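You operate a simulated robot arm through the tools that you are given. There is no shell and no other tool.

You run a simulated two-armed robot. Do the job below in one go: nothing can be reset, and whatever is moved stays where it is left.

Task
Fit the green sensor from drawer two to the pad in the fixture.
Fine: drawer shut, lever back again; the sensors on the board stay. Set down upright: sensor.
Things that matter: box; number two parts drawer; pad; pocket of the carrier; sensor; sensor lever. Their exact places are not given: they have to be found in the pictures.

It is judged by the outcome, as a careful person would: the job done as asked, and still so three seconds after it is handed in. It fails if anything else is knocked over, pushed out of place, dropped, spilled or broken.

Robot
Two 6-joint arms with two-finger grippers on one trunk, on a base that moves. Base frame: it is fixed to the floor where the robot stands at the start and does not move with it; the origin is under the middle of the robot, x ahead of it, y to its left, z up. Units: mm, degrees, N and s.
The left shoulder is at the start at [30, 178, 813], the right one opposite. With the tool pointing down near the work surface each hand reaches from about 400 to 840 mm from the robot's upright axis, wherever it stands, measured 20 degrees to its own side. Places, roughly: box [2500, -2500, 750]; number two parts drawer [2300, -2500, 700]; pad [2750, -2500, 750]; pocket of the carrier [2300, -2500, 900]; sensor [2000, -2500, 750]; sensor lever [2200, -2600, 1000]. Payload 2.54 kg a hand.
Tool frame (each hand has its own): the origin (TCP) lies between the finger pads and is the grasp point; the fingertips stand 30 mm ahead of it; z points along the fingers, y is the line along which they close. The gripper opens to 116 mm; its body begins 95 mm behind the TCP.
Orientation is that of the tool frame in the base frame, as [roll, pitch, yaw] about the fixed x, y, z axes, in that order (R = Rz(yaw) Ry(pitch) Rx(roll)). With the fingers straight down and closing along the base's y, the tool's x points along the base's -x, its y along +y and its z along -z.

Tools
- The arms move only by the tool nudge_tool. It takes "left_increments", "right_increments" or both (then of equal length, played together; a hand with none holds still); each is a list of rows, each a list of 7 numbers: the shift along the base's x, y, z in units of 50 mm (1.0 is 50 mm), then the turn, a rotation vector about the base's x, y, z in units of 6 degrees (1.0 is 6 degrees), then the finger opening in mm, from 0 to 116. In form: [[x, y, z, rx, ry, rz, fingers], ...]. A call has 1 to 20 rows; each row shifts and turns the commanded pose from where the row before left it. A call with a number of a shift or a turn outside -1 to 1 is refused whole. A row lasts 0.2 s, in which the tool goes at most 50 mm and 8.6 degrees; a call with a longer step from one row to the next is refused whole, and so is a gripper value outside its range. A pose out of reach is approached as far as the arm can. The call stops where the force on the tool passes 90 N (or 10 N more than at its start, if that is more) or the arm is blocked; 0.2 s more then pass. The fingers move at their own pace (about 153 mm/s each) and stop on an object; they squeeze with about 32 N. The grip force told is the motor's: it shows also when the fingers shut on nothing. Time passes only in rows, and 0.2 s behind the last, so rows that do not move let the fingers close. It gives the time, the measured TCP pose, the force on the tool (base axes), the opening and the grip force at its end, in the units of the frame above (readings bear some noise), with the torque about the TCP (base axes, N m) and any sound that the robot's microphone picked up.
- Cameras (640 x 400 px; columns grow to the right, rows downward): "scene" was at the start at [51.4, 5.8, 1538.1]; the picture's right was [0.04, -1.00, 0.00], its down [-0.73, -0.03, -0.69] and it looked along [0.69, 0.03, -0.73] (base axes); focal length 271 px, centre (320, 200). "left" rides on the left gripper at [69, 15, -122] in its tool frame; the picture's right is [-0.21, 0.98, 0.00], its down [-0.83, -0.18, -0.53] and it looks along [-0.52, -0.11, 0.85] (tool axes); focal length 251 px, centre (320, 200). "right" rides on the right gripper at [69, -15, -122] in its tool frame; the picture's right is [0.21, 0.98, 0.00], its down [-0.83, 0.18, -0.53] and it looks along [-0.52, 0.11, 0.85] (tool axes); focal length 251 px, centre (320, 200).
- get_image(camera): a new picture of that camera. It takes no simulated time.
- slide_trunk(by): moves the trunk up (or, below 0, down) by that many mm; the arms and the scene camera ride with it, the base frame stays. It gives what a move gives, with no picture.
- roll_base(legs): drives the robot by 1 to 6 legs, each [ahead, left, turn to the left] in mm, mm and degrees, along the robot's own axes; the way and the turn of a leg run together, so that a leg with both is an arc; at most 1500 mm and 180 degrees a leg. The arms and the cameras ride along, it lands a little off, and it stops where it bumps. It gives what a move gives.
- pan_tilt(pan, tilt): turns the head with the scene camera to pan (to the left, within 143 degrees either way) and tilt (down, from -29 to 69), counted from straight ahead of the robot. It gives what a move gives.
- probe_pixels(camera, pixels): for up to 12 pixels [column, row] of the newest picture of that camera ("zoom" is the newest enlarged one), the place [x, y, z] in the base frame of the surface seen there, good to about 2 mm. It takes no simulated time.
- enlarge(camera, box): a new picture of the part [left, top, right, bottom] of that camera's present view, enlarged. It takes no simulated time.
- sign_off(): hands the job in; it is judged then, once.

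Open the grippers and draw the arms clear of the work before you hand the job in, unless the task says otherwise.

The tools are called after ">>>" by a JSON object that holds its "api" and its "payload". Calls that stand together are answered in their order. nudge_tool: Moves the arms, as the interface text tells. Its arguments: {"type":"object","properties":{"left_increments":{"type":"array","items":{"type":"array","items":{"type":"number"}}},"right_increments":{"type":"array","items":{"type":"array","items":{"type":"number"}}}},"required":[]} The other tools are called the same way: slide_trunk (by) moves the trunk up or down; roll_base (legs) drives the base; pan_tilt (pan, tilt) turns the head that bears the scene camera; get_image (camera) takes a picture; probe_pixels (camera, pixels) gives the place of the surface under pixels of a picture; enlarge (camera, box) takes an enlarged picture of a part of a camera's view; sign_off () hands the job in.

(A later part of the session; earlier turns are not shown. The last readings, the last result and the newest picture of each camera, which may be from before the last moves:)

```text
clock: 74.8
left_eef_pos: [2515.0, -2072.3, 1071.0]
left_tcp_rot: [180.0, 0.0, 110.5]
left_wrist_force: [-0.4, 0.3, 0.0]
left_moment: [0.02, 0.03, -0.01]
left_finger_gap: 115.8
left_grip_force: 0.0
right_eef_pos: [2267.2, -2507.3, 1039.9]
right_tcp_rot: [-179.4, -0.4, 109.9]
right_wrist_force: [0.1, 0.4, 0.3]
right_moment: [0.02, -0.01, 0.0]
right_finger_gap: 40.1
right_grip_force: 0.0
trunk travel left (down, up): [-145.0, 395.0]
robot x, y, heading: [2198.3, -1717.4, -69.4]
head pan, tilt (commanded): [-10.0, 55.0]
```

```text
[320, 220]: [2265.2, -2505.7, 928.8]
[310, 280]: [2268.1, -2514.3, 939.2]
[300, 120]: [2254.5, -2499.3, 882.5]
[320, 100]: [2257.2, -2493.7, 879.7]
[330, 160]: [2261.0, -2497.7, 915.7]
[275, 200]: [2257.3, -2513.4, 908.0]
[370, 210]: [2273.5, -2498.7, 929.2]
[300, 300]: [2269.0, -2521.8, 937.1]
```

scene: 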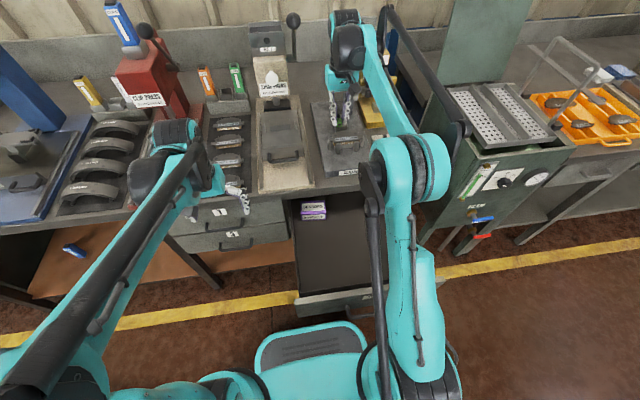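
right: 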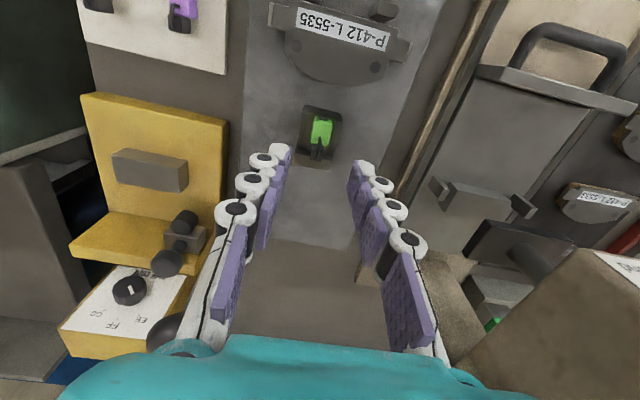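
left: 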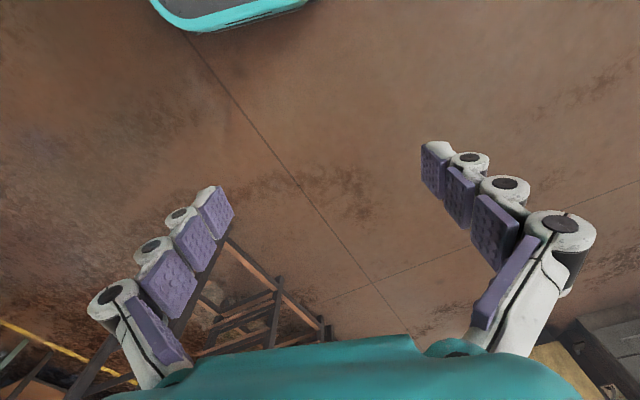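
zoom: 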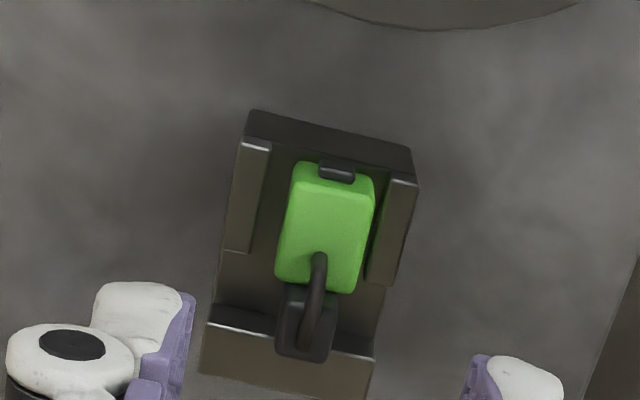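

The sensor is seated between the rails, upright, facing the pad. Next I shut the drawer: I roll back about 690 mm (hand already raised) and lower the trunk again.

>>> {"api": "nudge_tool", "payload": {"right_increments": [[0, 0, 0.6, 0, 0, 0, 40], [0, 0, 0.4, 0, 0, 0, 40]]}}

>>> {"api": "roll_base", "payload": {"legs": [[-690, 0, -0.5]]}}

>>> {"api": "slide_trunk", "payload": {"by": -120}}

>>> {"api": "get_image", "payload": {"camera": "scene"}}

```text
clock: 75.3
left_eef_pos: [2515.9, -2071.6, 1070.7]
left_tcp_rot: [-180.0, 0.1, 110.5]
left_wrist_force: [-0.3, -0.5, -0.2]
left_moment: [0.02, -0.02, 0.03]
left_finger_gap: 115.9
left_grip_force: 0.1
right_eef_pos: [2264.7, -2507.2, 1088.1]
right_tcp_rot: [-179.4, -0.3, 109.9]
right_wrist_force: [0.0, -0.1, 0.7]
right_moment: [-0.01, -0.01, -0.02]
right_finger_gap: 40.3
right_grip_force: 0.0
trunk travel left (down, up): [-145.0, 395.0]
robot x, y, heading: [2197.0, -1715.3, -69.7]
head pan, tilt (commanded): [-10.0, 55.0]
```

```text
clock: 79.1
left_eef_pos: [2273.0, -1430.8, 1071.0]
left_tcp_rot: [-180.0, 0.0, 109.6]
left_wrist_force: [0.5, -0.4, 0.1]
left_moment: [-0.03, -0.03, -0.02]
left_finger_gap: 116.1
left_grip_force: 0.0
right_eef_pos: [2017.5, -1862.1, 1088.0]
right_tcp_rot: [-179.4, -0.4, 109.0]
right_wrist_force: [-0.9, -1.1, 0.1]
right_moment: [-0.05, 0.02, 0.02]
right_finger_gap: 39.9
right_grip_force: 0.0
trunk travel left (down, up): [-145.0, 395.0]
robot x, y, heading: [1965.1, -1069.5, -70.5]
head pan, tilt (commanded): [-10.0, 55.0]
```

```text
clock: 80.6
left_eef_pos: [2274.3, -1430.1, 952.8]
left_tcp_rot: [179.9, 0.1, 109.4]
left_wrist_force: [-0.4, 0.2, -0.4]
left_moment: [0.02, 0.01, 0.01]
left_finger_gap: 116.2
left_grip_force: 0.0
right_eef_pos: [2016.3, -1861.5, 968.0]
right_tcp_rot: [-179.4, -0.3, 108.9]
right_wrist_force: [-0.6, -0.4, -0.3]
right_moment: [-0.02, -0.04, 0.01]
right_finger_gap: 39.8
right_grip_force: 0.1
trunk travel left (down, up): [-25.0, 515.0]
robot x, y, heading: [1964.7, -1069.8, -70.4]
head pan, tilt (commanded): [-10.0, 55.0]
```

```text
taken
```

scene: 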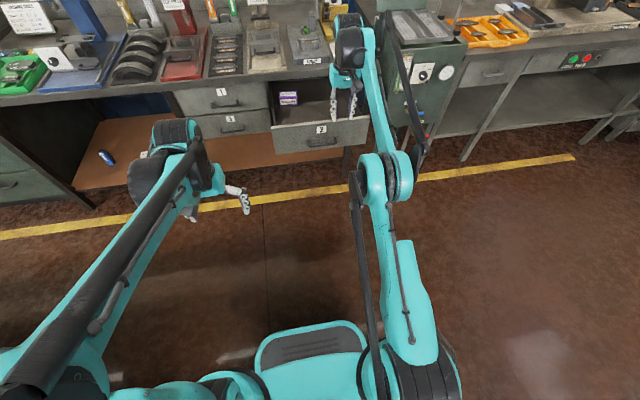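

Robot now at d=1677, the drawer still open with its handle at d≈2550. I turn the right hand to point at the drawer face (75 degrees), fingers closed, and lower to z≈757, above the handle.

>>> {"api": "nudge_tool", "payload": {"right_increments": [[0, 0, 0, 0, 0, 0.183, 20], [0.043, 0.016, -0.3, -0.4137, -0.887, -0.9016, 0], [0.043, 0.016, -0.3, -0.4137, -0.887, -0.9016, 0], [0.043, 0.016, -0.3, -0.4137, -0.887, -0.9016, 0], [0.043, 0.016, -0.3, -0.4137, -0.887, -0.9016, 0], [0.043, 0.016, -0.3, -0.4137, -0.887, -0.9016, 0], [0.043, 0.016, -0.3, -0.4137, -0.887, -0.9016, 0], [0.043, 0.016, -0.3, -0.4137, -0.887, -0.9016, 0], [0.043, 0.016, -0.3, -0.4137, -0.887, -0.9016, 0], [0.043, 0.016, -0.3, -0.4137, -0.887, -0.9016, 0], [0.043, 0.016, -0.3, -0.4137, -0.887, -0.9016, 0], [0.043, 0.016, -0.3, -0.4137, -0.887, -0.9016, 0], [0.043, 0.016, -0.3, -0.4137, -0.887, -0.9016, 0], [0.043, 0.016, -0.3, -0.4137, -0.887, -0.9016, 0], [0.043, 0.016, -0.3, -0.4137, -0.887, -0.9016, 0], [0, 0, 0, 0, 0, 0, 0]]}}

>>> {"api": "get_image", "payload": {"camera": "scene"}}

>>> {"api": "get_image", "payload": {"camera": "right"}}

```text
clock: 84.0
left_eef_pos: [2272.9, -1431.4, 951.5]
left_tcp_rot: [180.0, 0.0, 109.6]
left_wrist_force: [-0.3, -0.2, 0.6]
left_moment: [0.02, -0.01, 0.01]
left_finger_gap: 116.3
left_grip_force: 0.0
right_eef_pos: [2047.1, -1851.1, 758.4]
right_tcp_rot: [105.6, -0.1, 20.3]
right_wrist_force: [1.0, 0.4, 0.9]
right_moment: [-0.01, -0.04, -0.01]
right_finger_gap: 0.0
right_grip_force: 29.3
trunk travel left (down, up): [-25.0, 515.0]
robot x, y, heading: [1967.4, -1068.0, -70.6]
head pan, tilt (commanded): [-10.0, 55.0]
```

```text
taken
```

scene: 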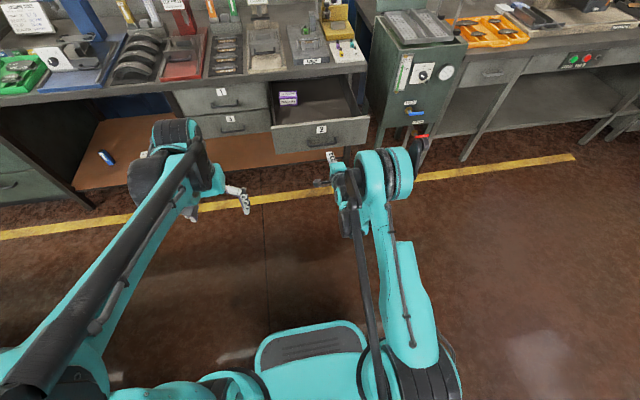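

```text
taken
```

right: 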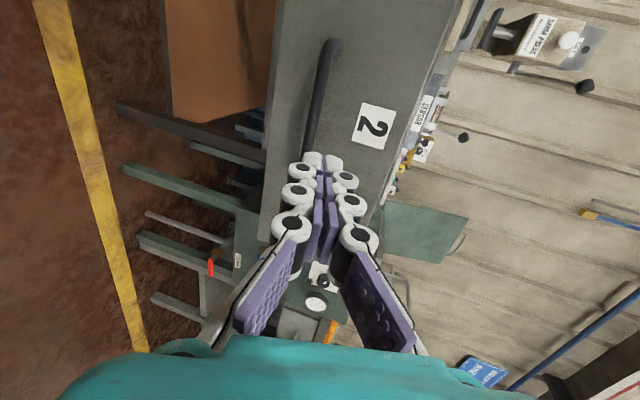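

The closed fingers face the drawer. I probe the handle bar and face at their present positions.

>>> {"api": "probe_pixels", "payload": {"camera": "right", "pixels": [[320, 100], [330, 50], [310, 150], [350, 100], [375, 125], [400, 60], [290, 60], [430, 70], [320, 158], [338, 160]]}}

```text
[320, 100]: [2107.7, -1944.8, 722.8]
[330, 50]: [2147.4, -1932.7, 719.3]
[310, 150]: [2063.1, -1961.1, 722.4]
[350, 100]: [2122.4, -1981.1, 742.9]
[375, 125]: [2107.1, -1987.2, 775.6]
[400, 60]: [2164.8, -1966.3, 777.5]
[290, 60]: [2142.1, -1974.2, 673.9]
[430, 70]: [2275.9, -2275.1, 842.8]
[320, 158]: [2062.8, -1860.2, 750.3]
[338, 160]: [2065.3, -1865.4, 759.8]
```

The face is at d=2588 and the bar at d=2548 (top z 723), so I raise the hand 6 mm, roll forward 105 mm to just short of the face, and then push with the arm for controlled speed.

>>> {"api": "nudge_tool", "payload": {"right_increments": [[0, 0, 0.12, 0, 0, 0, 0]]}}

>>> {"api": "roll_base", "payload": {"legs": [[100, 0, 0.5]]}}

```text
clock: 84.4
left_eef_pos: [2274.5, -1431.2, 950.9]
left_tcp_rot: [180.0, 0.0, 109.5]
left_wrist_force: [0.2, -0.3, 0.7]
left_moment: [-0.03, 0.02, -0.02]
left_finger_gap: 115.8
left_grip_force: 0.0
right_eef_pos: [2047.2, -1852.1, 763.8]
right_tcp_rot: [105.7, -0.1, 20.4]
right_wrist_force: [-0.1, -0.2, -0.7]
right_moment: [0.0, 0.03, 0.0]
right_finger_gap: 0.2
right_grip_force: 28.7
trunk travel left (down, up): [-25.0, 515.0]
robot x, y, heading: [1965.3, -1068.5, -70.5]
head pan, tilt (commanded): [-10.0, 55.0]
```

```text
clock: 85.6
left_eef_pos: [2309.9, -1522.5, 951.0]
left_tcp_rot: [-180.0, -0.1, 109.9]
left_wrist_force: [0.0, -0.2, 0.0]
left_moment: [0.05, 0.01, -0.01]
left_finger_gap: 115.8
left_grip_force: 0.1
right_eef_pos: [2086.6, -1944.3, 761.8]
right_tcp_rot: [105.7, -0.1, 20.7]
right_wrist_force: [0.2, -0.1, -0.7]
right_moment: [-0.04, -0.01, 0.03]
right_finger_gap: 0.3
right_grip_force: 28.6
trunk travel left (down, up): [-25.0, 515.0]
robot x, y, heading: [1996.6, -1161.7, -70.0]
head pan, tilt (commanded): [-10.0, 55.0]
```

The tips are about 18 mm short of the face. I push slowly 24 mm, then another 150 mm with the arm.

>>> {"api": "nudge_tool", "payload": {"right_increments": [[0.068, -0.188, 0, 0, 0, 0, 0], [0.068, -0.188, 0, 0, 0, 0, 0], [0.068, -0.188, 0, 0, 0, 0, 0], [0.103, -0.282, 0, 0, 0, 0, 0], [0.103, -0.282, 0, 0, 0, 0, 0], [0.103, -0.282, 0, 0, 0, 0, 0], [0.103, -0.282, 0, 0, 0, 0, 0], [0.103, -0.282, 0, 0, 0, 0, 0], [0.103, -0.282, 0, 0, 0, 0, 0], [0.103, -0.282, 0, 0, 0, 0, 0], [0.103, -0.282, 0, 0, 0, 0, 0], [0.103, -0.282, 0, 0, 0, 0, 0]]}}

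>>> {"api": "get_image", "payload": {"camera": "scene"}}

```text
clock: 88.2
left_eef_pos: [2309.2, -1521.5, 952.4]
left_tcp_rot: [179.9, 0.0, 109.9]
left_wrist_force: [-0.4, -0.5, -0.1]
left_moment: [0.0, 0.0, 0.02]
left_finger_gap: 115.8
left_grip_force: 0.0
right_eef_pos: [2142.2, -2100.2, 762.8]
right_tcp_rot: [105.6, -0.1, 20.7]
right_wrist_force: [0.2, -0.3, -0.1]
right_moment: [0.0, -0.04, -0.02]
right_finger_gap: 0.0
right_grip_force: 28.8
trunk travel left (down, up): [-25.0, 515.0]
robot x, y, heading: [1996.5, -1164.3, -70.3]
head pan, tilt (commanded): [-10.0, 55.0]
```

```text
taken
```

scene: 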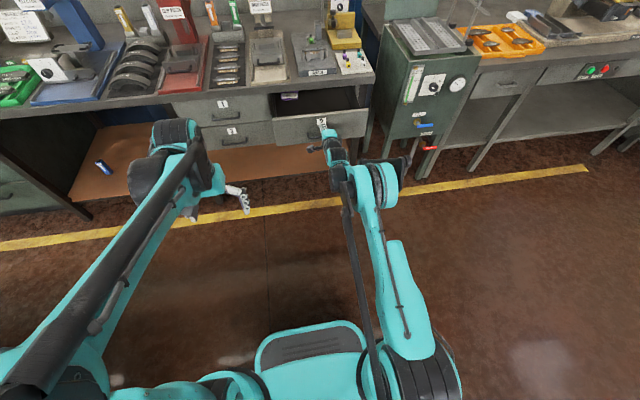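

The drawer moves with nearly no force; its face is now at d≈2735. I draw the arm back 160 mm, roll forward 160 mm and push the rest.

>>> {"api": "nudge_tool", "payload": {"right_increments": [[-0.274, 0.752, 0, 0, 0, 0, 0], [-0.274, 0.752, 0, 0, 0, 0, 0], [-0.274, 0.752, 0, 0, 0, 0, 0], [-0.274, 0.752, 0, 0, 0, 0, 0]]}}

>>> {"api": "roll_base", "payload": {"legs": [[150, 0, 0]]}}

```text
clock: 89.2
left_eef_pos: [2309.1, -1521.2, 951.0]
left_tcp_rot: [180.0, 0.0, 109.9]
left_wrist_force: [0.5, 0.1, -0.4]
left_moment: [-0.01, -0.01, 0.02]
left_finger_gap: 116.1
left_grip_force: 0.1
right_eef_pos: [2086.9, -1947.9, 762.6]
right_tcp_rot: [105.6, -0.1, 20.7]
right_wrist_force: [-0.2, 0.0, 0.2]
right_moment: [-0.03, -0.02, 0.01]
right_finger_gap: 0.0
right_grip_force: 28.8
trunk travel left (down, up): [-25.0, 515.0]
robot x, y, heading: [1996.1, -1163.1, -70.1]
head pan, tilt (commanded): [-10.0, 55.0]
```

```text
clock: 90.5
left_eef_pos: [2359.9, -1659.9, 951.8]
left_tcp_rot: [-180.0, 0.0, 109.9]
left_wrist_force: [-0.4, 0.1, 0.1]
left_moment: [0.04, 0.0, -0.03]
left_finger_gap: 115.9
left_grip_force: 0.0
right_eef_pos: [2136.9, -2085.4, 761.6]
right_tcp_rot: [105.7, -0.2, 20.8]
right_wrist_force: [0.5, -0.6, -0.1]
right_moment: [0.0, -0.01, 0.01]
right_finger_gap: 0.0
right_grip_force: 28.6
trunk travel left (down, up): [-25.0, 515.0]
robot x, y, heading: [2044.9, -1302.8, -70.5]
head pan, tilt (commanded): [-10.0, 55.0]
```

I need about 40 mm more base advance to finish the push within reach. I draw the arm back 30 mm, roll forward 45 mm, then push on slowly.

>>> {"api": "nudge_tool", "payload": {"right_increments": [[-0.205, 0.564, 0, 0, 0, 0, 0]]}}

>>> {"api": "roll_base", "payload": {"legs": [[45, 0, 0]]}}

>>> {"api": "nudge_tool", "payload": {"right_increments": [[0.068, -0.188, 0, 0, 0, 0, 0], [0.068, -0.188, 0, 0, 0, 0, 0], [0.103, -0.282, 0, 0, 0, 0, 0], [0.103, -0.282, 0, 0, 0, 0, 0], [0.103, -0.282, 0, 0, 0, 0, 0], [0.103, -0.282, 0, 0, 0, 0, 0], [0.103, -0.282, 0, 0, 0, 0, 0], [0.103, -0.282, 0, 0, 0, 0, 0], [0.103, -0.282, 0, 0, 0, 0, 0], [0.103, -0.282, 0, 0, 0, 0, 0]]}}

```text
clock: 90.9
left_eef_pos: [2359.3, -1658.8, 951.4]
left_tcp_rot: [-180.0, 0.0, 110.0]
left_wrist_force: [-0.5, 0.1, 0.5]
left_moment: [0.01, -0.02, -0.01]
left_finger_gap: 116.2
left_grip_force: 0.0
right_eef_pos: [2131.6, -2065.6, 766.6]
right_tcp_rot: [105.7, -0.1, 20.7]
right_wrist_force: [-0.2, 0.0, 0.7]
right_moment: [0.0, 0.01, 0.0]
right_finger_gap: 0.0
right_grip_force: 28.7
right hand out of reach, approached as far as the arm can: row 1
trunk travel left (down, up): [-25.0, 515.0]
robot x, y, heading: [2047.6, -1300.7, -70.0]
head pan, tilt (commanded): [-10.0, 55.0]
```

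```text
clock: 91.8
left_eef_pos: [2375.8, -1703.6, 950.9]
left_tcp_rot: [179.9, 0.1, 109.9]
left_wrist_force: [-0.1, -0.3, -0.1]
left_moment: [0.01, 0.03, 0.02]
left_finger_gap: 116.2
left_grip_force: 0.0
right_eef_pos: [2146.5, -2108.5, 765.8]
right_tcp_rot: [105.8, -0.1, 20.7]
right_wrist_force: [-0.6, 0.0, 0.2]
right_moment: [-0.01, -0.02, -0.01]
right_finger_gap: 0.1
right_grip_force: 28.8
trunk travel left (down, up): [-25.0, 515.0]
robot x, y, heading: [2060.8, -1341.4, -69.8]
head pan, tilt (commanded): [-10.0, 55.0]
```

```text
clock: 94.0
left_eef_pos: [2374.2, -1702.4, 952.1]
left_tcp_rot: [179.9, 0.1, 109.9]
left_wrist_force: [0.1, 0.3, -0.2]
left_moment: [0.0, 0.0, 0.0]
left_finger_gap: 116.0
left_grip_force: 0.0
right_eef_pos: [2194.1, -2240.6, 765.9]
right_tcp_rot: [105.7, -0.1, 20.8]
right_wrist_force: [0.3, -0.3, -0.7]
right_moment: [0.02, 0.02, -0.01]
right_finger_gap: 0.0
right_grip_force: 28.5
trunk travel left (down, up): [-25.0, 515.0]
robot x, y, heading: [2062.0, -1342.6, -70.3]
head pan, tilt (commanded): [-10.0, 55.0]
```

No force shows at d=2856; I look at the drawer to see how far it has come.

>>> {"api": "get_image", "payload": {"camera": "right"}}

>>> {"api": "enlarge", "payload": {"camera": "scene", "box": [240, 60, 400, 180]}}

```text
taken
```

right: 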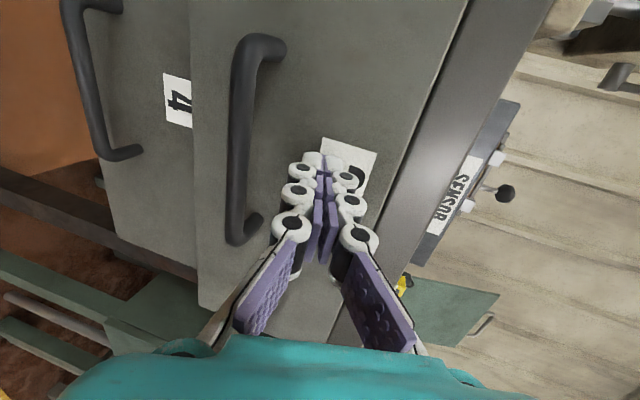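

```text
3.33 times, centred on (320, 120) of scene
```

zoom: 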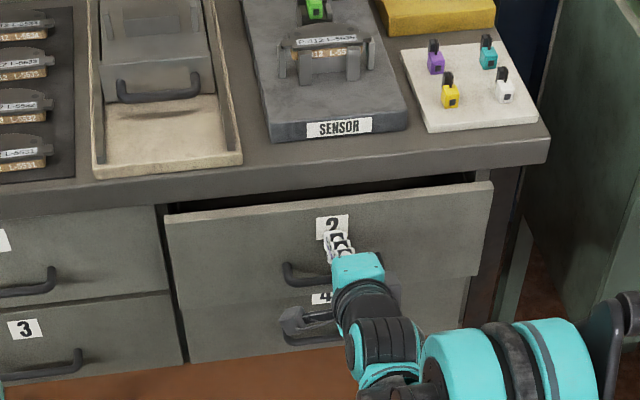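

The drawer is nearly shut (about 43 mm to go). I push on in 10 mm steps.

>>> {"api": "nudge_tool", "payload": {"right_increments": [[0.068, -0.188, 0, 0, 0, 0, 0], [0.068, -0.188, 0, 0, 0, 0, 0], [0.068, -0.188, 0, 0, 0, 0, 0], [0.048, -0.132, 0, 0, 0, 0, 0]]}}

>>> {"api": "nudge_tool", "payload": {"right_increments": [[0.02, -0.056, 0, 0, 0, 0, 0], [0.02, -0.056, 0, 0, 0, 0, 0]]}}

```text
clock: 95.0
left_eef_pos: [2374.6, -1701.0, 951.3]
left_tcp_rot: [179.9, 0.0, 109.9]
left_wrist_force: [0.3, 0.0, -0.1]
left_moment: [0.0, 0.0, 0.02]
left_finger_gap: 115.9
left_grip_force: 0.0
right_eef_pos: [2205.1, -2276.2, 766.6]
right_tcp_rot: [105.7, -0.1, 20.7]
right_wrist_force: [-0.3, -0.8, -0.4]
right_moment: [-0.01, 0.02, 0.02]
right_finger_gap: 0.1
right_grip_force: 28.5
trunk travel left (down, up): [-25.0, 515.0]
robot x, y, heading: [2064.9, -1343.9, -70.0]
head pan, tilt (commanded): [-10.0, 55.0]
```

```text
clock: 95.6
left_eef_pos: [2374.4, -1702.3, 952.4]
left_tcp_rot: [-179.9, 0.1, 109.8]
left_wrist_force: [0.7, -0.3, 0.4]
left_moment: [0.04, 0.0, 0.03]
left_finger_gap: 115.9
left_grip_force: 0.0
right_eef_pos: [2207.9, -2281.3, 768.3]
right_tcp_rot: [105.7, -0.1, 20.7]
right_wrist_force: [0.3, 0.9, 0.1]
right_moment: [-0.02, -0.01, 0.0]
right_finger_gap: 0.2
right_grip_force: 29.2
trunk travel left (down, up): [-25.0, 515.0]
robot x, y, heading: [2063.3, -1343.4, -70.1]
head pan, tilt (commanded): [-10.0, 55.0]
```

TCP is at d=2899. I check if the face is flush with its neighbours by probing the faces of drawers 2, 4 and 1.

>>> {"api": "enlarge", "payload": {"camera": "scene", "box": [240, 60, 400, 180]}}

>>> {"api": "probe_pixels", "payload": {"camera": "zoom", "pixels": [[210, 230], [440, 210], [420, 230], [230, 250], [120, 235], [120, 315], [215, 320], [450, 300], [60, 220], [300, 190], [400, 180]]}}

```text
3.33 times, centred on (320, 120) of scene
```

zoom: 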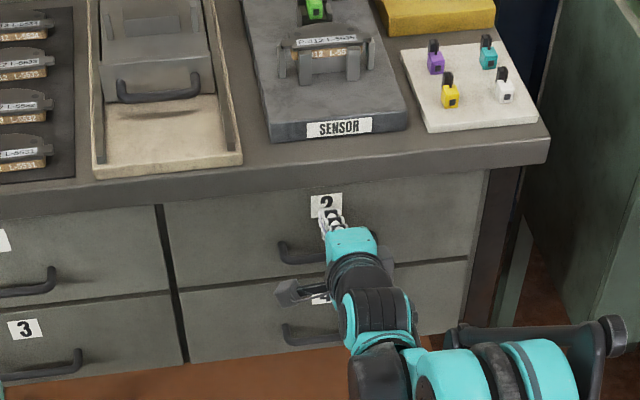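

```text
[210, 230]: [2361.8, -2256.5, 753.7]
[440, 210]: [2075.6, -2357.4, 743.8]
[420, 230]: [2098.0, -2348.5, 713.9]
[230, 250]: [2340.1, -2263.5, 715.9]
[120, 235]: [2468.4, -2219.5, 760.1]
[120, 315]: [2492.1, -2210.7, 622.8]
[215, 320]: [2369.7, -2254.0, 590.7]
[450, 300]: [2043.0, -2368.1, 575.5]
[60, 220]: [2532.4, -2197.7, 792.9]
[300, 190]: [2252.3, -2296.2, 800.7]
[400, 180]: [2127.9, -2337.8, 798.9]
```

Drawer 2's face is flush with drawer 4 (d≈2928/2924 both). One more gentle press to be sure it is seated fully.

>>> {"api": "nudge_tool", "payload": {"right_increments": [[0.02, -0.056, 0, 0, 0, 0, 0], [0.02, -0.056, 0, 0, 0, 0, 0], [0, 0, 0, 0, 0, 0, 0]]}}

```text
clock: 96.4
left_eef_pos: [2373.9, -1699.6, 951.4]
left_tcp_rot: [179.9, 0.1, 109.9]
left_wrist_force: [0.8, -0.5, 0.4]
left_moment: [0.02, -0.02, 0.03]
left_finger_gap: 116.0
left_grip_force: 0.1
right_eef_pos: [2208.3, -2282.1, 768.3]
right_tcp_rot: [105.8, -0.1, 20.6]
right_wrist_force: [-13.5, 47.3, -11.9]
right_moment: [0.35, 0.05, -0.31]
right_finger_gap: 0.0
right_grip_force: 28.7
trunk travel left (down, up): [-25.0, 515.0]
robot x, y, heading: [2061.5, -1340.4, -70.1]
head pan, tilt (commanded): [-10.0, 55.0]
```

The drawer is firmly shut (49 N reaction, no further motion). I draw back: arm slightly, base 160 mm, then turn the hand down again while raising it.

>>> {"api": "nudge_tool", "payload": {"right_increments": [[-0.137, 0.376, 0, 0, 0, 0, 0], [-0.274, 0.752, 0, 0, 0, 0, 0], [-0.274, 0.752, 0, 0, 0, 0, 0]]}}

>>> {"api": "roll_base", "payload": {"legs": [[-160, 0, 0]]}}

>>> {"api": "nudge_tool", "payload": {"right_increments": [[0, 0, 0.5, 0.4137, 0.887, 0.9016, 30], [0, 0, 0.5, 0.4137, 0.887, 0.9016, 60], [0, 0, 0.5, 0.4137, 0.887, 0.9016, 60], [0, 0, 0.5, 0.4137, 0.887, 0.9016, 60], [0, 0, 0.5, 0.4137, 0.887, 0.9016, 60], [0, 0, 0.5, 0.4137, 0.887, 0.9016, 60], [0, 0, 0.4, 0.4137, 0.887, 0.9016, 60], [0, 0, 0, 0.4137, 0.887, 0.9016, 60], [0, 0, 0, 0.4137, 0.887, 0.9016, 60], [0, 0, 0, 0.4137, 0.887, 0.9016, 60], [0, 0, 0, 0.4137, 0.887, 0.9016, 60], [0, 0, 0, 0.4137, 0.887, 0.9016, 60], [0, 0, 0, 0.4137, 0.887, 0.9016, 60], [0, 0, 0, 0.4137, 0.887, 0.9016, 60]]}}

```text
clock: 97.2
left_eef_pos: [2375.5, -1701.2, 951.6]
left_tcp_rot: [-179.9, 0.1, 109.9]
left_wrist_force: [0.0, 0.2, 0.3]
left_moment: [-0.03, -0.01, 0.04]
left_finger_gap: 115.9
left_grip_force: 0.0
right_eef_pos: [2175.9, -2191.6, 766.4]
right_tcp_rot: [105.6, -0.1, 20.7]
right_wrist_force: [0.5, 0.3, 0.3]
right_moment: [0.03, 0.02, 0.0]
right_finger_gap: 0.2
right_grip_force: 29.0
trunk travel left (down, up): [-25.0, 515.0]
robot x, y, heading: [2063.2, -1341.3, -69.9]
head pan, tilt (commanded): [-10.0, 55.0]
```

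```text
clock: 98.6
left_eef_pos: [2320.2, -1550.7, 952.0]
left_tcp_rot: [-180.0, 0.2, 110.0]
left_wrist_force: [-0.7, 0.5, 0.1]
left_moment: [-0.04, 0.0, 0.0]
left_finger_gap: 116.0
left_grip_force: 0.1
right_eef_pos: [2122.3, -2040.6, 766.4]
right_tcp_rot: [105.6, -0.1, 20.8]
right_wrist_force: [-1.0, -0.1, 0.2]
right_moment: [0.03, 0.02, 0.0]
right_finger_gap: 0.0
right_grip_force: 28.7
trunk travel left (down, up): [-25.0, 515.0]
robot x, y, heading: [2009.5, -1192.1, -69.7]
head pan, tilt (commanded): [-10.0, 55.0]
```

```text
clock: 101.6
left_eef_pos: [2322.0, -1553.4, 951.8]
left_tcp_rot: [180.0, 0.1, 110.0]
left_wrist_force: [-0.1, -0.2, 0.7]
left_moment: [0.01, 0.04, 0.0]
left_finger_gap: 115.8
left_grip_force: 0.0
right_eef_pos: [2104.6, -1984.4, 918.9]
right_tcp_rot: [-179.2, -1.1, 110.2]
right_wrist_force: [0.4, -0.1, -0.3]
right_moment: [0.04, 0.0, -0.01]
right_finger_gap: 59.6
right_grip_force: 0.3
right hand out of reach, approached as far as the arm can: row 12, 13
trunk travel left (down, up): [-25.0, 515.0]
robot x, y, heading: [2009.9, -1192.4, -70.0]
head pan, tilt (commanded): [-10.0, 55.0]
```

The hand points down again, clear of the bench. I take a look at the fixture and lever from here with the scene camera.

>>> {"api": "pan_tilt", "payload": {"pan": -14, "tilt": 33}}

>>> {"api": "get_image", "payload": {"camera": "scene"}}

```text
clock: 102.5
left_eef_pos: [2319.9, -1552.0, 951.4]
left_tcp_rot: [-180.0, 0.0, 110.0]
left_wrist_force: [0.0, -0.3, -0.2]
left_moment: [-0.01, -0.04, 0.02]
left_finger_gap: 116.0
left_grip_force: 0.0
right_eef_pos: [2106.2, -1985.4, 921.6]
right_tcp_rot: [-179.5, -0.8, 110.2]
right_wrist_force: [-0.7, 0.2, 0.5]
right_moment: [-0.02, -0.02, 0.02]
right_finger_gap: 59.9
right_grip_force: 0.1
trunk travel left (down, up): [-25.0, 515.0]
robot x, y, heading: [2012.0, -1192.2, -69.8]
head pan, tilt (commanded): [-14.0, 33.0]
```

```text
taken
```

scene: 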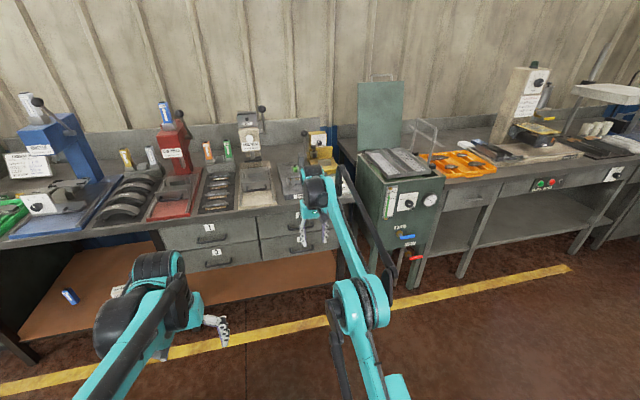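

I draw the hand back 150 mm, raise the trunk 250 mm and roll forward to stand close to the fixture (drawer is shut, so there is room).

>>> {"api": "nudge_tool", "payload": {"right_increments": [[-0.205, 0.564, 0, 0, 0, 0, 60], [-0.205, 0.564, 0, 0, 0, 0, 60], [-0.205, 0.564, 0, 0, 0, 0, 60], [-0.205, 0.564, 0, 0, 0, 0, 60], [-0.205, 0.564, 0, 0, 0, 0, 60]]}}

>>> {"api": "slide_trunk", "payload": {"by": 250}}

>>> {"api": "roll_base", "payload": {"legs": [[600, 0, 0]]}}

>>> {"api": "get_image", "payload": {"camera": "scene"}}

>>> {"api": "get_image", "payload": {"camera": "right"}}

```text
clock: 103.7
left_eef_pos: [2320.7, -1551.3, 953.1]
left_tcp_rot: [180.0, 0.1, 110.0]
left_wrist_force: [-0.5, 0.9, 0.1]
left_moment: [-0.02, 0.04, -0.02]
left_finger_gap: 116.1
left_grip_force: 0.1
right_eef_pos: [2054.8, -1841.5, 919.9]
right_tcp_rot: [-179.3, -0.7, 110.1]
right_wrist_force: [-0.2, -0.2, -0.5]
right_moment: [-0.04, -0.02, 0.0]
right_finger_gap: 59.9
right_grip_force: 0.1
trunk travel left (down, up): [-25.0, 515.0]
robot x, y, heading: [2009.6, -1190.5, -70.0]
head pan, tilt (commanded): [-14.0, 33.0]
```

```text
clock: 106.3
left_eef_pos: [2320.2, -1552.1, 1201.5]
left_tcp_rot: [179.9, 0.0, 110.0]
left_wrist_force: [0.5, 0.8, -0.7]
left_moment: [0.0, -0.02, -0.01]
left_finger_gap: 116.2
left_grip_force: 0.0
right_eef_pos: [2055.4, -1843.4, 1170.0]
right_tcp_rot: [-179.3, -0.8, 110.1]
right_wrist_force: [-0.7, 0.2, 0.1]
right_moment: [0.02, -0.02, 0.03]
right_finger_gap: 60.0
right_grip_force: 0.2
trunk travel left (down, up): [-275.0, 265.0]
robot x, y, heading: [2006.6, -1194.9, -70.1]
head pan, tilt (commanded): [-14.0, 33.0]
```

```text
clock: 109.6
left_eef_pos: [2522.3, -2110.4, 1201.4]
left_tcp_rot: [-180.0, 0.0, 109.9]
left_wrist_force: [1.0, 0.0, -1.0]
left_moment: [0.01, 0.04, -0.01]
left_finger_gap: 115.9
left_grip_force: 0.0
right_eef_pos: [2257.0, -2400.3, 1168.9]
right_tcp_rot: [-179.3, -0.8, 110.1]
right_wrist_force: [-0.6, 0.5, 0.3]
right_moment: [-0.01, 0.03, 0.0]
right_finger_gap: 60.1
right_grip_force: 0.1
trunk travel left (down, up): [-275.0, 265.0]
robot x, y, heading: [2213.0, -1752.6, -69.9]
head pan, tilt (commanded): [-14.0, 33.0]
```

```text
taken
```

scene: 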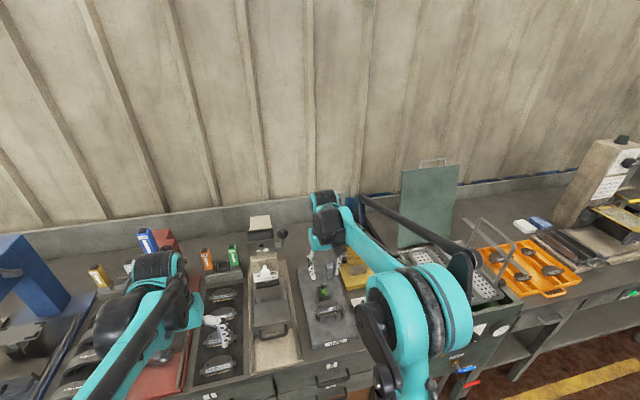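

```text
taken
```

right: 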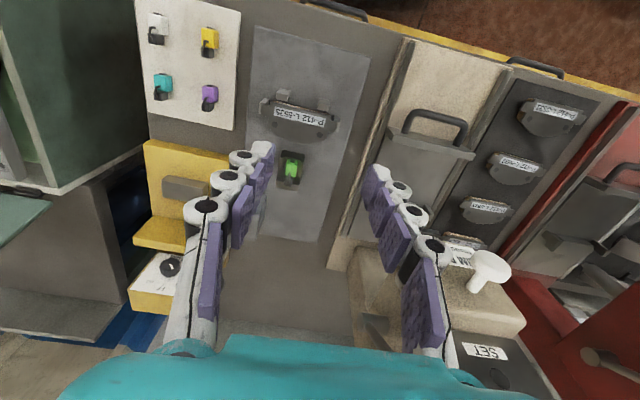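

The sensor sits green in the pocket at (292,170). I tilt the head to see the lever and the fixture from above.

>>> {"api": "pan_tilt", "payload": {"pan": -16, "tilt": 48}}

>>> {"api": "get_image", "payload": {"camera": "scene"}}

>>> {"api": "enlarge", "payload": {"camera": "scene", "box": [290, 100, 400, 230]}}

```text
clock: 110.4
left_eef_pos: [2522.1, -2109.6, 1200.9]
left_tcp_rot: [-179.9, 0.0, 110.0]
left_wrist_force: [0.7, -0.5, -0.4]
left_moment: [-0.05, -0.02, -0.03]
left_finger_gap: 115.9
left_grip_force: 0.0
right_eef_pos: [2256.5, -2399.0, 1169.4]
right_tcp_rot: [-179.3, -0.8, 110.0]
right_wrist_force: [-1.0, 0.2, 0.0]
right_moment: [0.0, 0.02, -0.01]
right_finger_gap: 60.2
right_grip_force: 0.1
trunk travel left (down, up): [-275.0, 265.0]
robot x, y, heading: [2210.7, -1751.2, -69.9]
head pan, tilt (commanded): [-16.0, 48.0]
```

```text
taken
```

scene: 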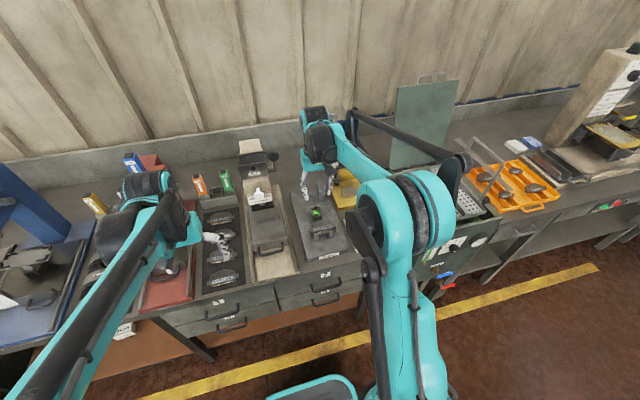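

```text
3.08 times, centred on (345, 165) of scene
```

zoom: 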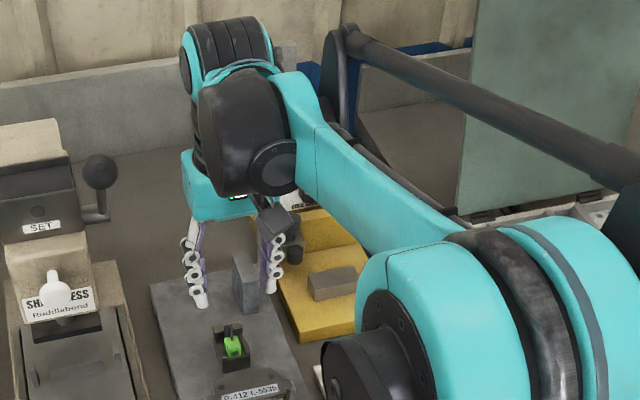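

The lever is hidden behind the hand. I draw the hand back 110 mm to clear the line of sight and look again.

>>> {"api": "nudge_tool", "payload": {"right_increments": [[-0.205, 0.564, 0, 0, 0, 0, 60], [-0.205, 0.564, 0, 0, 0, 0, 60], [-0.205, 0.564, 0, 0, 0, 0, 60], [-0.137, 0.376, 0, 0, 0, 0, 60]]}}

>>> {"api": "get_image", "payload": {"camera": "scene"}}

>>> {"api": "enlarge", "payload": {"camera": "scene", "box": [290, 100, 400, 230]}}

```text
clock: 111.4
left_eef_pos: [2522.7, -2107.3, 1202.0]
left_tcp_rot: [180.0, 0.1, 109.9]
left_wrist_force: [-0.3, 0.2, -0.4]
left_moment: [-0.03, -0.01, 0.0]
left_finger_gap: 116.2
left_grip_force: 0.0
right_eef_pos: [2219.3, -2295.0, 1168.9]
right_tcp_rot: [-179.3, -0.8, 110.0]
right_wrist_force: [0.0, 1.0, -0.2]
right_moment: [0.03, -0.02, -0.05]
right_finger_gap: 60.2
right_grip_force: 0.1
trunk travel left (down, up): [-275.0, 265.0]
robot x, y, heading: [2209.9, -1750.5, -70.3]
head pan, tilt (commanded): [-16.0, 48.0]
```

```text
taken
```

scene: 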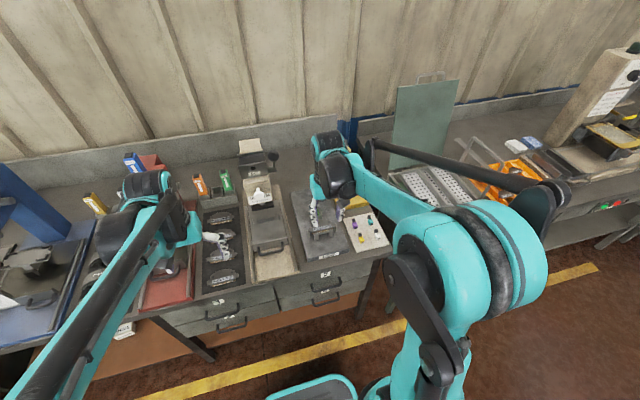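

```text
3.08 times, centred on (345, 165) of scene
```

zoom: 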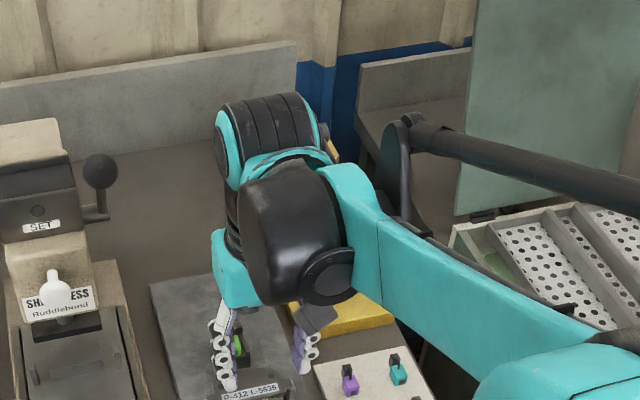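

The hand hides it even more from this angle, so I use the wrist camera: I move the hand to s≈1200, d≈3100 at z=1169, which should put the lever between the fingers in its view.

>>> {"api": "nudge_tool", "payload": {"right_increments": [[-0.614, -0.228, 0, 0, 0, 0, 90], [-0.614, -0.228, 0, 0, 0, 0, 90], [-0.614, -0.228, 0, 0, 0, 0, 90], [0.205, -0.564, 0, 0, 0, 0, 90], [0.205, -0.564, 0, 0, 0, 0, 90], [0.205, -0.564, 0, 0, 0, 0, 90], [0.205, -0.564, 0, 0, 0, 0, 90], [0.205, -0.564, 0, 0, 0, 0, 90], [0.205, -0.564, 0, 0, 0, 0, 90], [0, 0, 0, 0, 0, 0, 90]]}}

>>> {"api": "get_image", "payload": {"camera": "right"}}

```text
clock: 113.6
left_eef_pos: [2522.7, -2107.9, 1202.9]
left_tcp_rot: [-180.0, 0.1, 109.8]
left_wrist_force: [0.2, 0.6, 0.0]
left_moment: [-0.04, -0.03, 0.03]
left_finger_gap: 115.9
left_grip_force: 0.0
right_eef_pos: [2187.9, -2499.2, 1170.9]
right_tcp_rot: [-179.3, -0.8, 110.0]
right_wrist_force: [-1.1, -0.2, -0.4]
right_moment: [-0.03, 0.0, -0.01]
right_finger_gap: 90.0
right_grip_force: 0.0
trunk travel left (down, up): [-275.0, 265.0]
robot x, y, heading: [2212.7, -1748.4, -70.0]
head pan, tilt (commanded): [-16.0, 48.0]
```

```text
taken
```

right: 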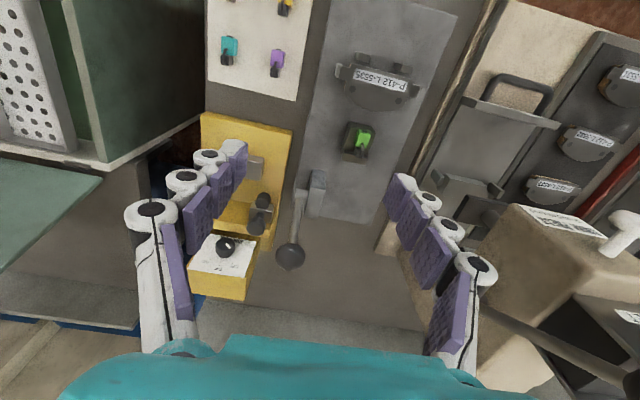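

The lever is now visible: ball at (290,257), stem up to the boss at (303,190). I enlarge and probe it.

>>> {"api": "enlarge", "payload": {"camera": "right", "box": [250, 140, 400, 290]}}

>>> {"api": "probe_pixels", "payload": {"camera": "right", "pixels": [[290, 257], [290, 245], [280, 257], [300, 257], [290, 268], [297, 225], [300, 205], [302, 192], [317, 175], [317, 205], [310, 180], [265, 225]]}}

```text
2.67 times, centred on (325, 215) of right
```

zoom: 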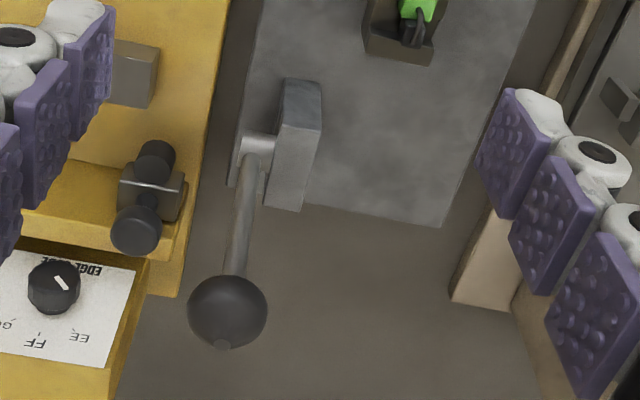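

```text
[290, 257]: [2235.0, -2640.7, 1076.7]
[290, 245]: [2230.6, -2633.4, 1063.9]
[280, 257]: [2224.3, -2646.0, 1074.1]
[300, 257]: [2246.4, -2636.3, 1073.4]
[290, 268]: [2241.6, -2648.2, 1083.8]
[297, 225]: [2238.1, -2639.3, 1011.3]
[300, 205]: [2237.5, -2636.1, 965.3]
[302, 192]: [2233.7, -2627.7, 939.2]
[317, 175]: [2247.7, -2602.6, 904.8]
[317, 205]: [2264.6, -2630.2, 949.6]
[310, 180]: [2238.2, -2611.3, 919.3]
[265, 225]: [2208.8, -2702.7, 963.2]
```

Ball centre is about s=1199, d=3256, z=1066 with the pivot near z=932. I need about 110 mm more base advance, so first I check what lies near the left hand on that side.

>>> {"api": "pan_tilt", "payload": {"pan": 15, "tilt": 45}}

>>> {"api": "get_image", "payload": {"camera": "scene"}}

>>> {"api": "get_image", "payload": {"camera": "left"}}

```text
clock: 114.6
left_eef_pos: [2522.4, -2109.2, 1201.0]
left_tcp_rot: [-179.9, -0.1, 109.9]
left_wrist_force: [0.0, -0.6, 0.6]
left_moment: [0.03, -0.01, 0.0]
left_finger_gap: 115.9
left_grip_force: 0.2
right_eef_pos: [2189.3, -2499.3, 1171.5]
right_tcp_rot: [-179.3, -0.8, 110.1]
right_wrist_force: [-0.3, 0.1, 0.6]
right_moment: [0.03, -0.02, -0.04]
right_finger_gap: 90.0
right_grip_force: 0.1
trunk travel left (down, up): [-275.0, 265.0]
robot x, y, heading: [2214.9, -1749.1, -69.8]
head pan, tilt (commanded): [15.0, 45.0]
```

```text
taken
```

scene: 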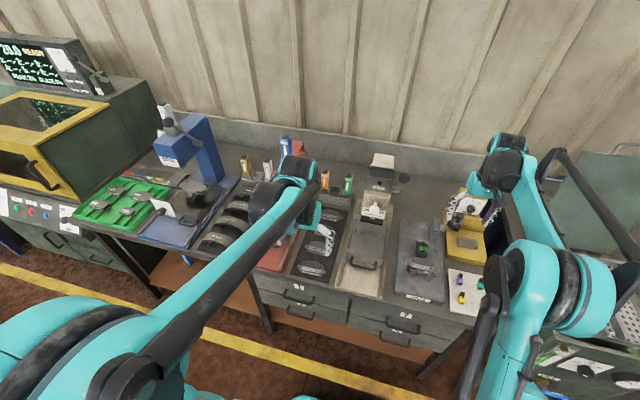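

```text
taken
```

left: 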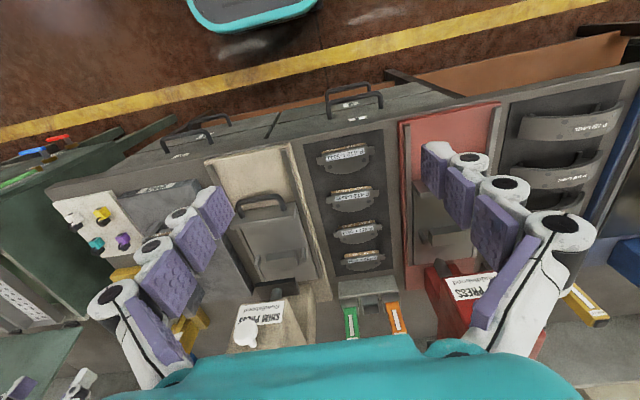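

I probe the presses near the left hand to judge their clearances.

>>> {"api": "probe_pixels", "payload": {"camera": "left", "pixels": [[445, 285], [470, 310], [270, 320], [245, 335], [255, 300], [360, 320], [395, 315], [430, 250], [265, 210], [580, 300]]}}

>>> {"api": "probe_pixels", "payload": {"camera": "scene", "pixels": [[405, 178], [385, 160], [378, 185], [286, 145], [297, 150], [330, 180], [348, 185], [268, 167], [375, 210]]}}

```text
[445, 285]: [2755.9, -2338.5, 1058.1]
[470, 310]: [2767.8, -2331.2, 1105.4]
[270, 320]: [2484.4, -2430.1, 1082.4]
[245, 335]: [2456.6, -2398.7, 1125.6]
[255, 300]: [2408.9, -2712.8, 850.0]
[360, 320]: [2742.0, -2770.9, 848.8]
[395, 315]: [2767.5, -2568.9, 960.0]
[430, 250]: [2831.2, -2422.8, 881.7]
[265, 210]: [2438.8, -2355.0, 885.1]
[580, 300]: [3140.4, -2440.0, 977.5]
```

```text
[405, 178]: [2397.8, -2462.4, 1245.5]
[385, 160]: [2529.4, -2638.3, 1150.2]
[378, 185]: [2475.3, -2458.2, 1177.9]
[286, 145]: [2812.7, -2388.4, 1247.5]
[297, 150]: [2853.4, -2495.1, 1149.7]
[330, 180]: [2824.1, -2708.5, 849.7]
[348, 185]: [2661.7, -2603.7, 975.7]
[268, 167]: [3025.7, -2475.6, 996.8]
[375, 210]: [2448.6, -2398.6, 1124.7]
```

Everything on the left is beyond d=3090 and the left hand would come only to d≈2956, so it is safe. I roll forward 110 mm; the right hand stays above the lever (tips z=1141 vs ball top 1084).

>>> {"api": "roll_base", "payload": {"legs": [[110, 0, 0]]}}

>>> {"api": "get_image", "payload": {"camera": "right"}}

>>> {"api": "pan_tilt", "payload": {"pan": -20, "tilt": 55}}

>>> {"api": "get_image", "payload": {"camera": "scene"}}

```text
clock: 115.8
left_eef_pos: [2559.9, -2214.1, 1201.6]
left_tcp_rot: [180.0, 0.0, 110.0]
left_wrist_force: [0.2, -1.0, 0.5]
left_moment: [0.01, 0.0, 0.0]
left_finger_gap: 116.0
left_grip_force: 0.0
right_eef_pos: [2226.8, -2605.2, 1170.0]
right_tcp_rot: [-179.3, -0.8, 110.0]
right_wrist_force: [0.5, -0.5, -0.1]
right_moment: [-0.01, 0.02, 0.01]
right_finger_gap: 90.0
right_grip_force: 0.0
trunk travel left (down, up): [-275.0, 265.0]
robot x, y, heading: [2248.9, -1856.8, -70.4]
head pan, tilt (commanded): [15.0, 45.0]
```

```text
taken
```

right: 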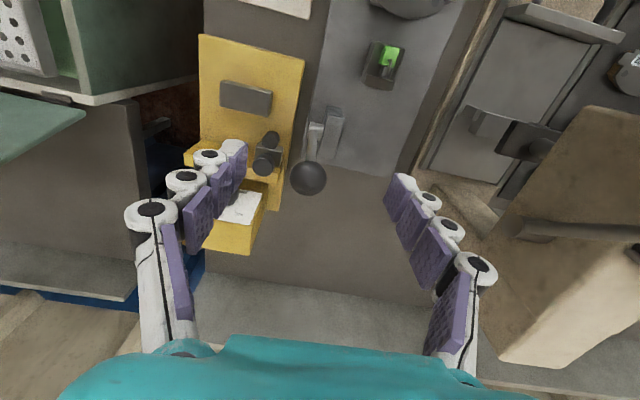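

```text
clock: 116.8
left_eef_pos: [2559.9, -2213.7, 1201.3]
left_tcp_rot: [-179.9, 0.0, 109.9]
left_wrist_force: [0.7, 0.0, 0.5]
left_moment: [0.02, 0.02, -0.03]
left_finger_gap: 115.9
left_grip_force: 0.1
right_eef_pos: [2225.9, -2604.4, 1169.5]
right_tcp_rot: [-179.2, -0.8, 110.0]
right_wrist_force: [-0.4, 0.0, -0.4]
right_moment: [-0.01, 0.0, -0.03]
right_finger_gap: 90.3
right_grip_force: 0.1
trunk travel left (down, up): [-275.0, 265.0]
robot x, y, heading: [2249.0, -1856.3, -70.2]
head pan, tilt (commanded): [-20.0, 55.0]
```

```text
taken
```

scene: 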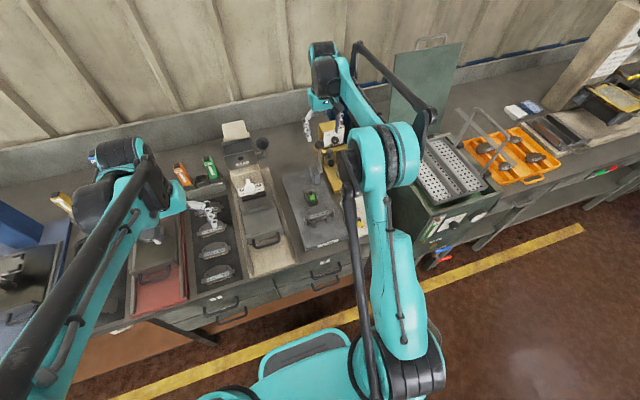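

The ball is at (308,178) in the wrist view, and the scene camera now sees the pocket at (311,198). I probe the ball again for the grip.

>>> {"api": "probe_pixels", "payload": {"camera": "right", "pixels": [[308, 178], [308, 165], [308, 190], [295, 178], [321, 178], [312, 150], [315, 130], [332, 130], [270, 150], [220, 250]]}}

```text
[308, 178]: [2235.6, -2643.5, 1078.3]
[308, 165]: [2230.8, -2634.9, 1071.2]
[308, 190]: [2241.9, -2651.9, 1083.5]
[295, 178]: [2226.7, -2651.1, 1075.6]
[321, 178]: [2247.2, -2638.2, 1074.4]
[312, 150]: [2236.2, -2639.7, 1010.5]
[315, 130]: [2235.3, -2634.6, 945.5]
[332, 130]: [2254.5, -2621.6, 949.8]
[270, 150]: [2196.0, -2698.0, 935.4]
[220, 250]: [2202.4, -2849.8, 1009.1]
```

Ball centre: s≈1198, d≈3256, z≈1063. I move the hand right over it, descend with fingers at 70 mm to straddle the ball, and check before closing.

>>> {"api": "nudge_tool", "payload": {"right_increments": [[0.131, -0.453, 0, 0, 0, 0, 70], [0.131, -0.453, 0, 0, 0, 0, 70], [0, 0, -0.52, 0, 0, 0, 70], [0, 0, -0.52, 0, 0, 0, 70], [0, 0, -0.52, 0, 0, 0, 70], [0, 0, -0.5, 0, 0, 0, 70], [0, 0, 0, 0, 0, 0, 70]]}}

>>> {"api": "get_image", "payload": {"camera": "right"}}

```text
clock: 118.4
left_eef_pos: [2560.1, -2214.3, 1201.0]
left_tcp_rot: [-180.0, 0.0, 110.0]
left_wrist_force: [0.8, -0.5, -0.4]
left_moment: [0.0, -0.01, -0.04]
left_finger_gap: 116.0
left_grip_force: 0.0
right_eef_pos: [2239.6, -2650.7, 1068.2]
right_tcp_rot: [-179.3, -0.8, 110.1]
right_wrist_force: [0.1, 0.1, 0.6]
right_moment: [-0.05, -0.01, 0.02]
right_finger_gap: 70.0
right_grip_force: 0.0
trunk travel left (down, up): [-275.0, 265.0]
robot x, y, heading: [2248.5, -1855.1, -70.0]
head pan, tilt (commanded): [-20.0, 55.0]
```

```text
taken
```

right: 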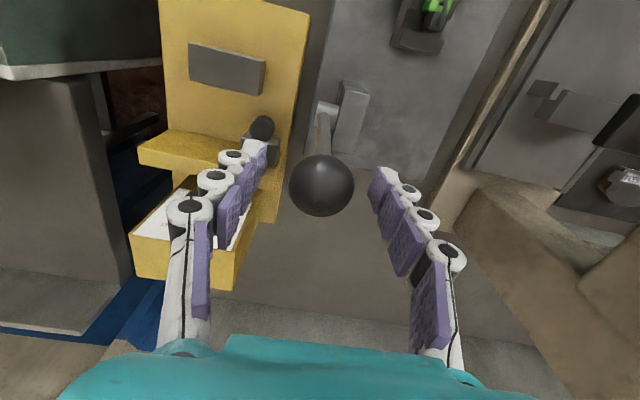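

The ball sits between the fingers at (321,185). I close on it.

>>> {"api": "nudge_tool", "payload": {"right_increments": [[0, 0, 0, 0, 0, 0, 45], [0, 0, 0, 0, 0, 0, 30], [0, 0, 0, 0, 0, 0, 15], [0, 0, 0, 0, 0, 0, 15]]}}

>>> {"api": "get_image", "payload": {"camera": "right"}}

>>> {"api": "enlarge", "payload": {"camera": "scene", "box": [270, 140, 360, 240]}}

```text
clock: 119.4
left_eef_pos: [2560.3, -2214.2, 1201.3]
left_tcp_rot: [180.0, 0.0, 109.9]
left_wrist_force: [-0.2, 0.9, 0.4]
left_moment: [-0.01, 0.04, -0.03]
left_finger_gap: 115.8
left_grip_force: 0.2
right_eef_pos: [2240.1, -2650.2, 1069.3]
right_tcp_rot: [-179.4, -0.9, 109.9]
right_wrist_force: [3.0, 2.4, -5.3]
right_moment: [0.0, -0.03, 0.04]
right_finger_gap: 34.9
right_grip_force: 44.8
trunk travel left (down, up): [-275.0, 265.0]
robot x, y, heading: [2245.1, -1855.1, -69.9]
head pan, tilt (commanded): [-20.0, 55.0]
```

```text
taken
```

right: 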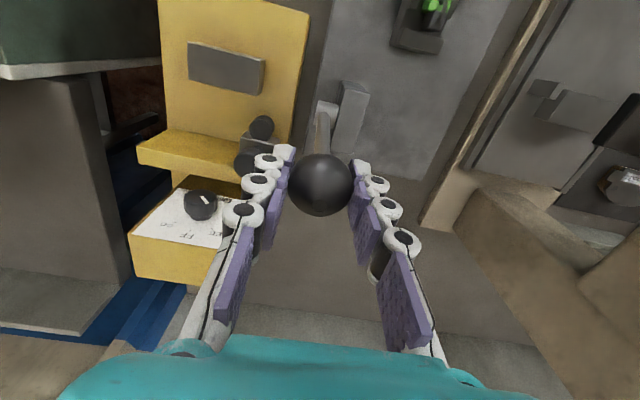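

```text
4.00 times, centred on (315, 190) of scene
```

zoom: 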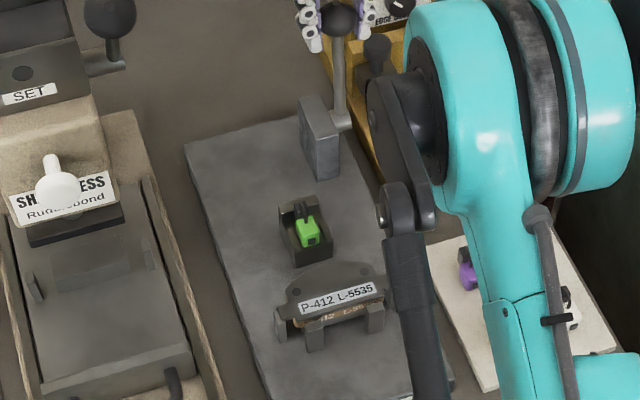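

The ball is held (gap 34.9). I pull the lever toward me along its arc, the first 35 mm, watching forces and the carrier.

>>> {"api": "nudge_tool", "payload": {"right_increments": [[-0.08, 0.22, 0.005, 0, 0, 0, 15], [-0.08, 0.22, -0.01, 0, 0, 0, 15], [-0.079, 0.218, -0.03, 0, 0, 0, 15]]}}

>>> {"api": "enlarge", "payload": {"camera": "scene", "box": [270, 140, 360, 240]}}

```text
clock: 120.2
left_eef_pos: [2559.8, -2214.0, 1200.2]
left_tcp_rot: [180.0, 0.1, 109.8]
left_wrist_force: [0.4, 0.2, 0.2]
left_moment: [0.02, 0.0, 0.02]
left_finger_gap: 115.9
left_grip_force: 0.0
right_eef_pos: [2229.0, -2619.3, 1065.6]
right_tcp_rot: [-179.3, -0.9, 110.0]
right_wrist_force: [5.6, -9.6, 2.8]
right_moment: [-1.05, -0.39, 0.05]
right_finger_gap: 34.2
right_grip_force: 45.2
trunk travel left (down, up): [-275.0, 265.0]
robot x, y, heading: [2247.1, -1852.7, -70.2]
head pan, tilt (commanded): [-20.0, 55.0]
```

```text
4.00 times, centred on (315, 190) of scene
```

zoom: 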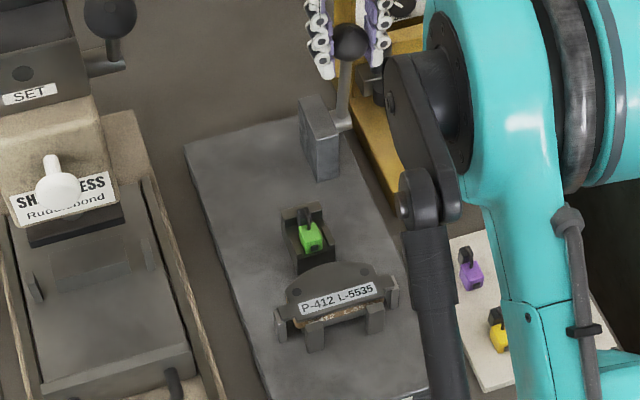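

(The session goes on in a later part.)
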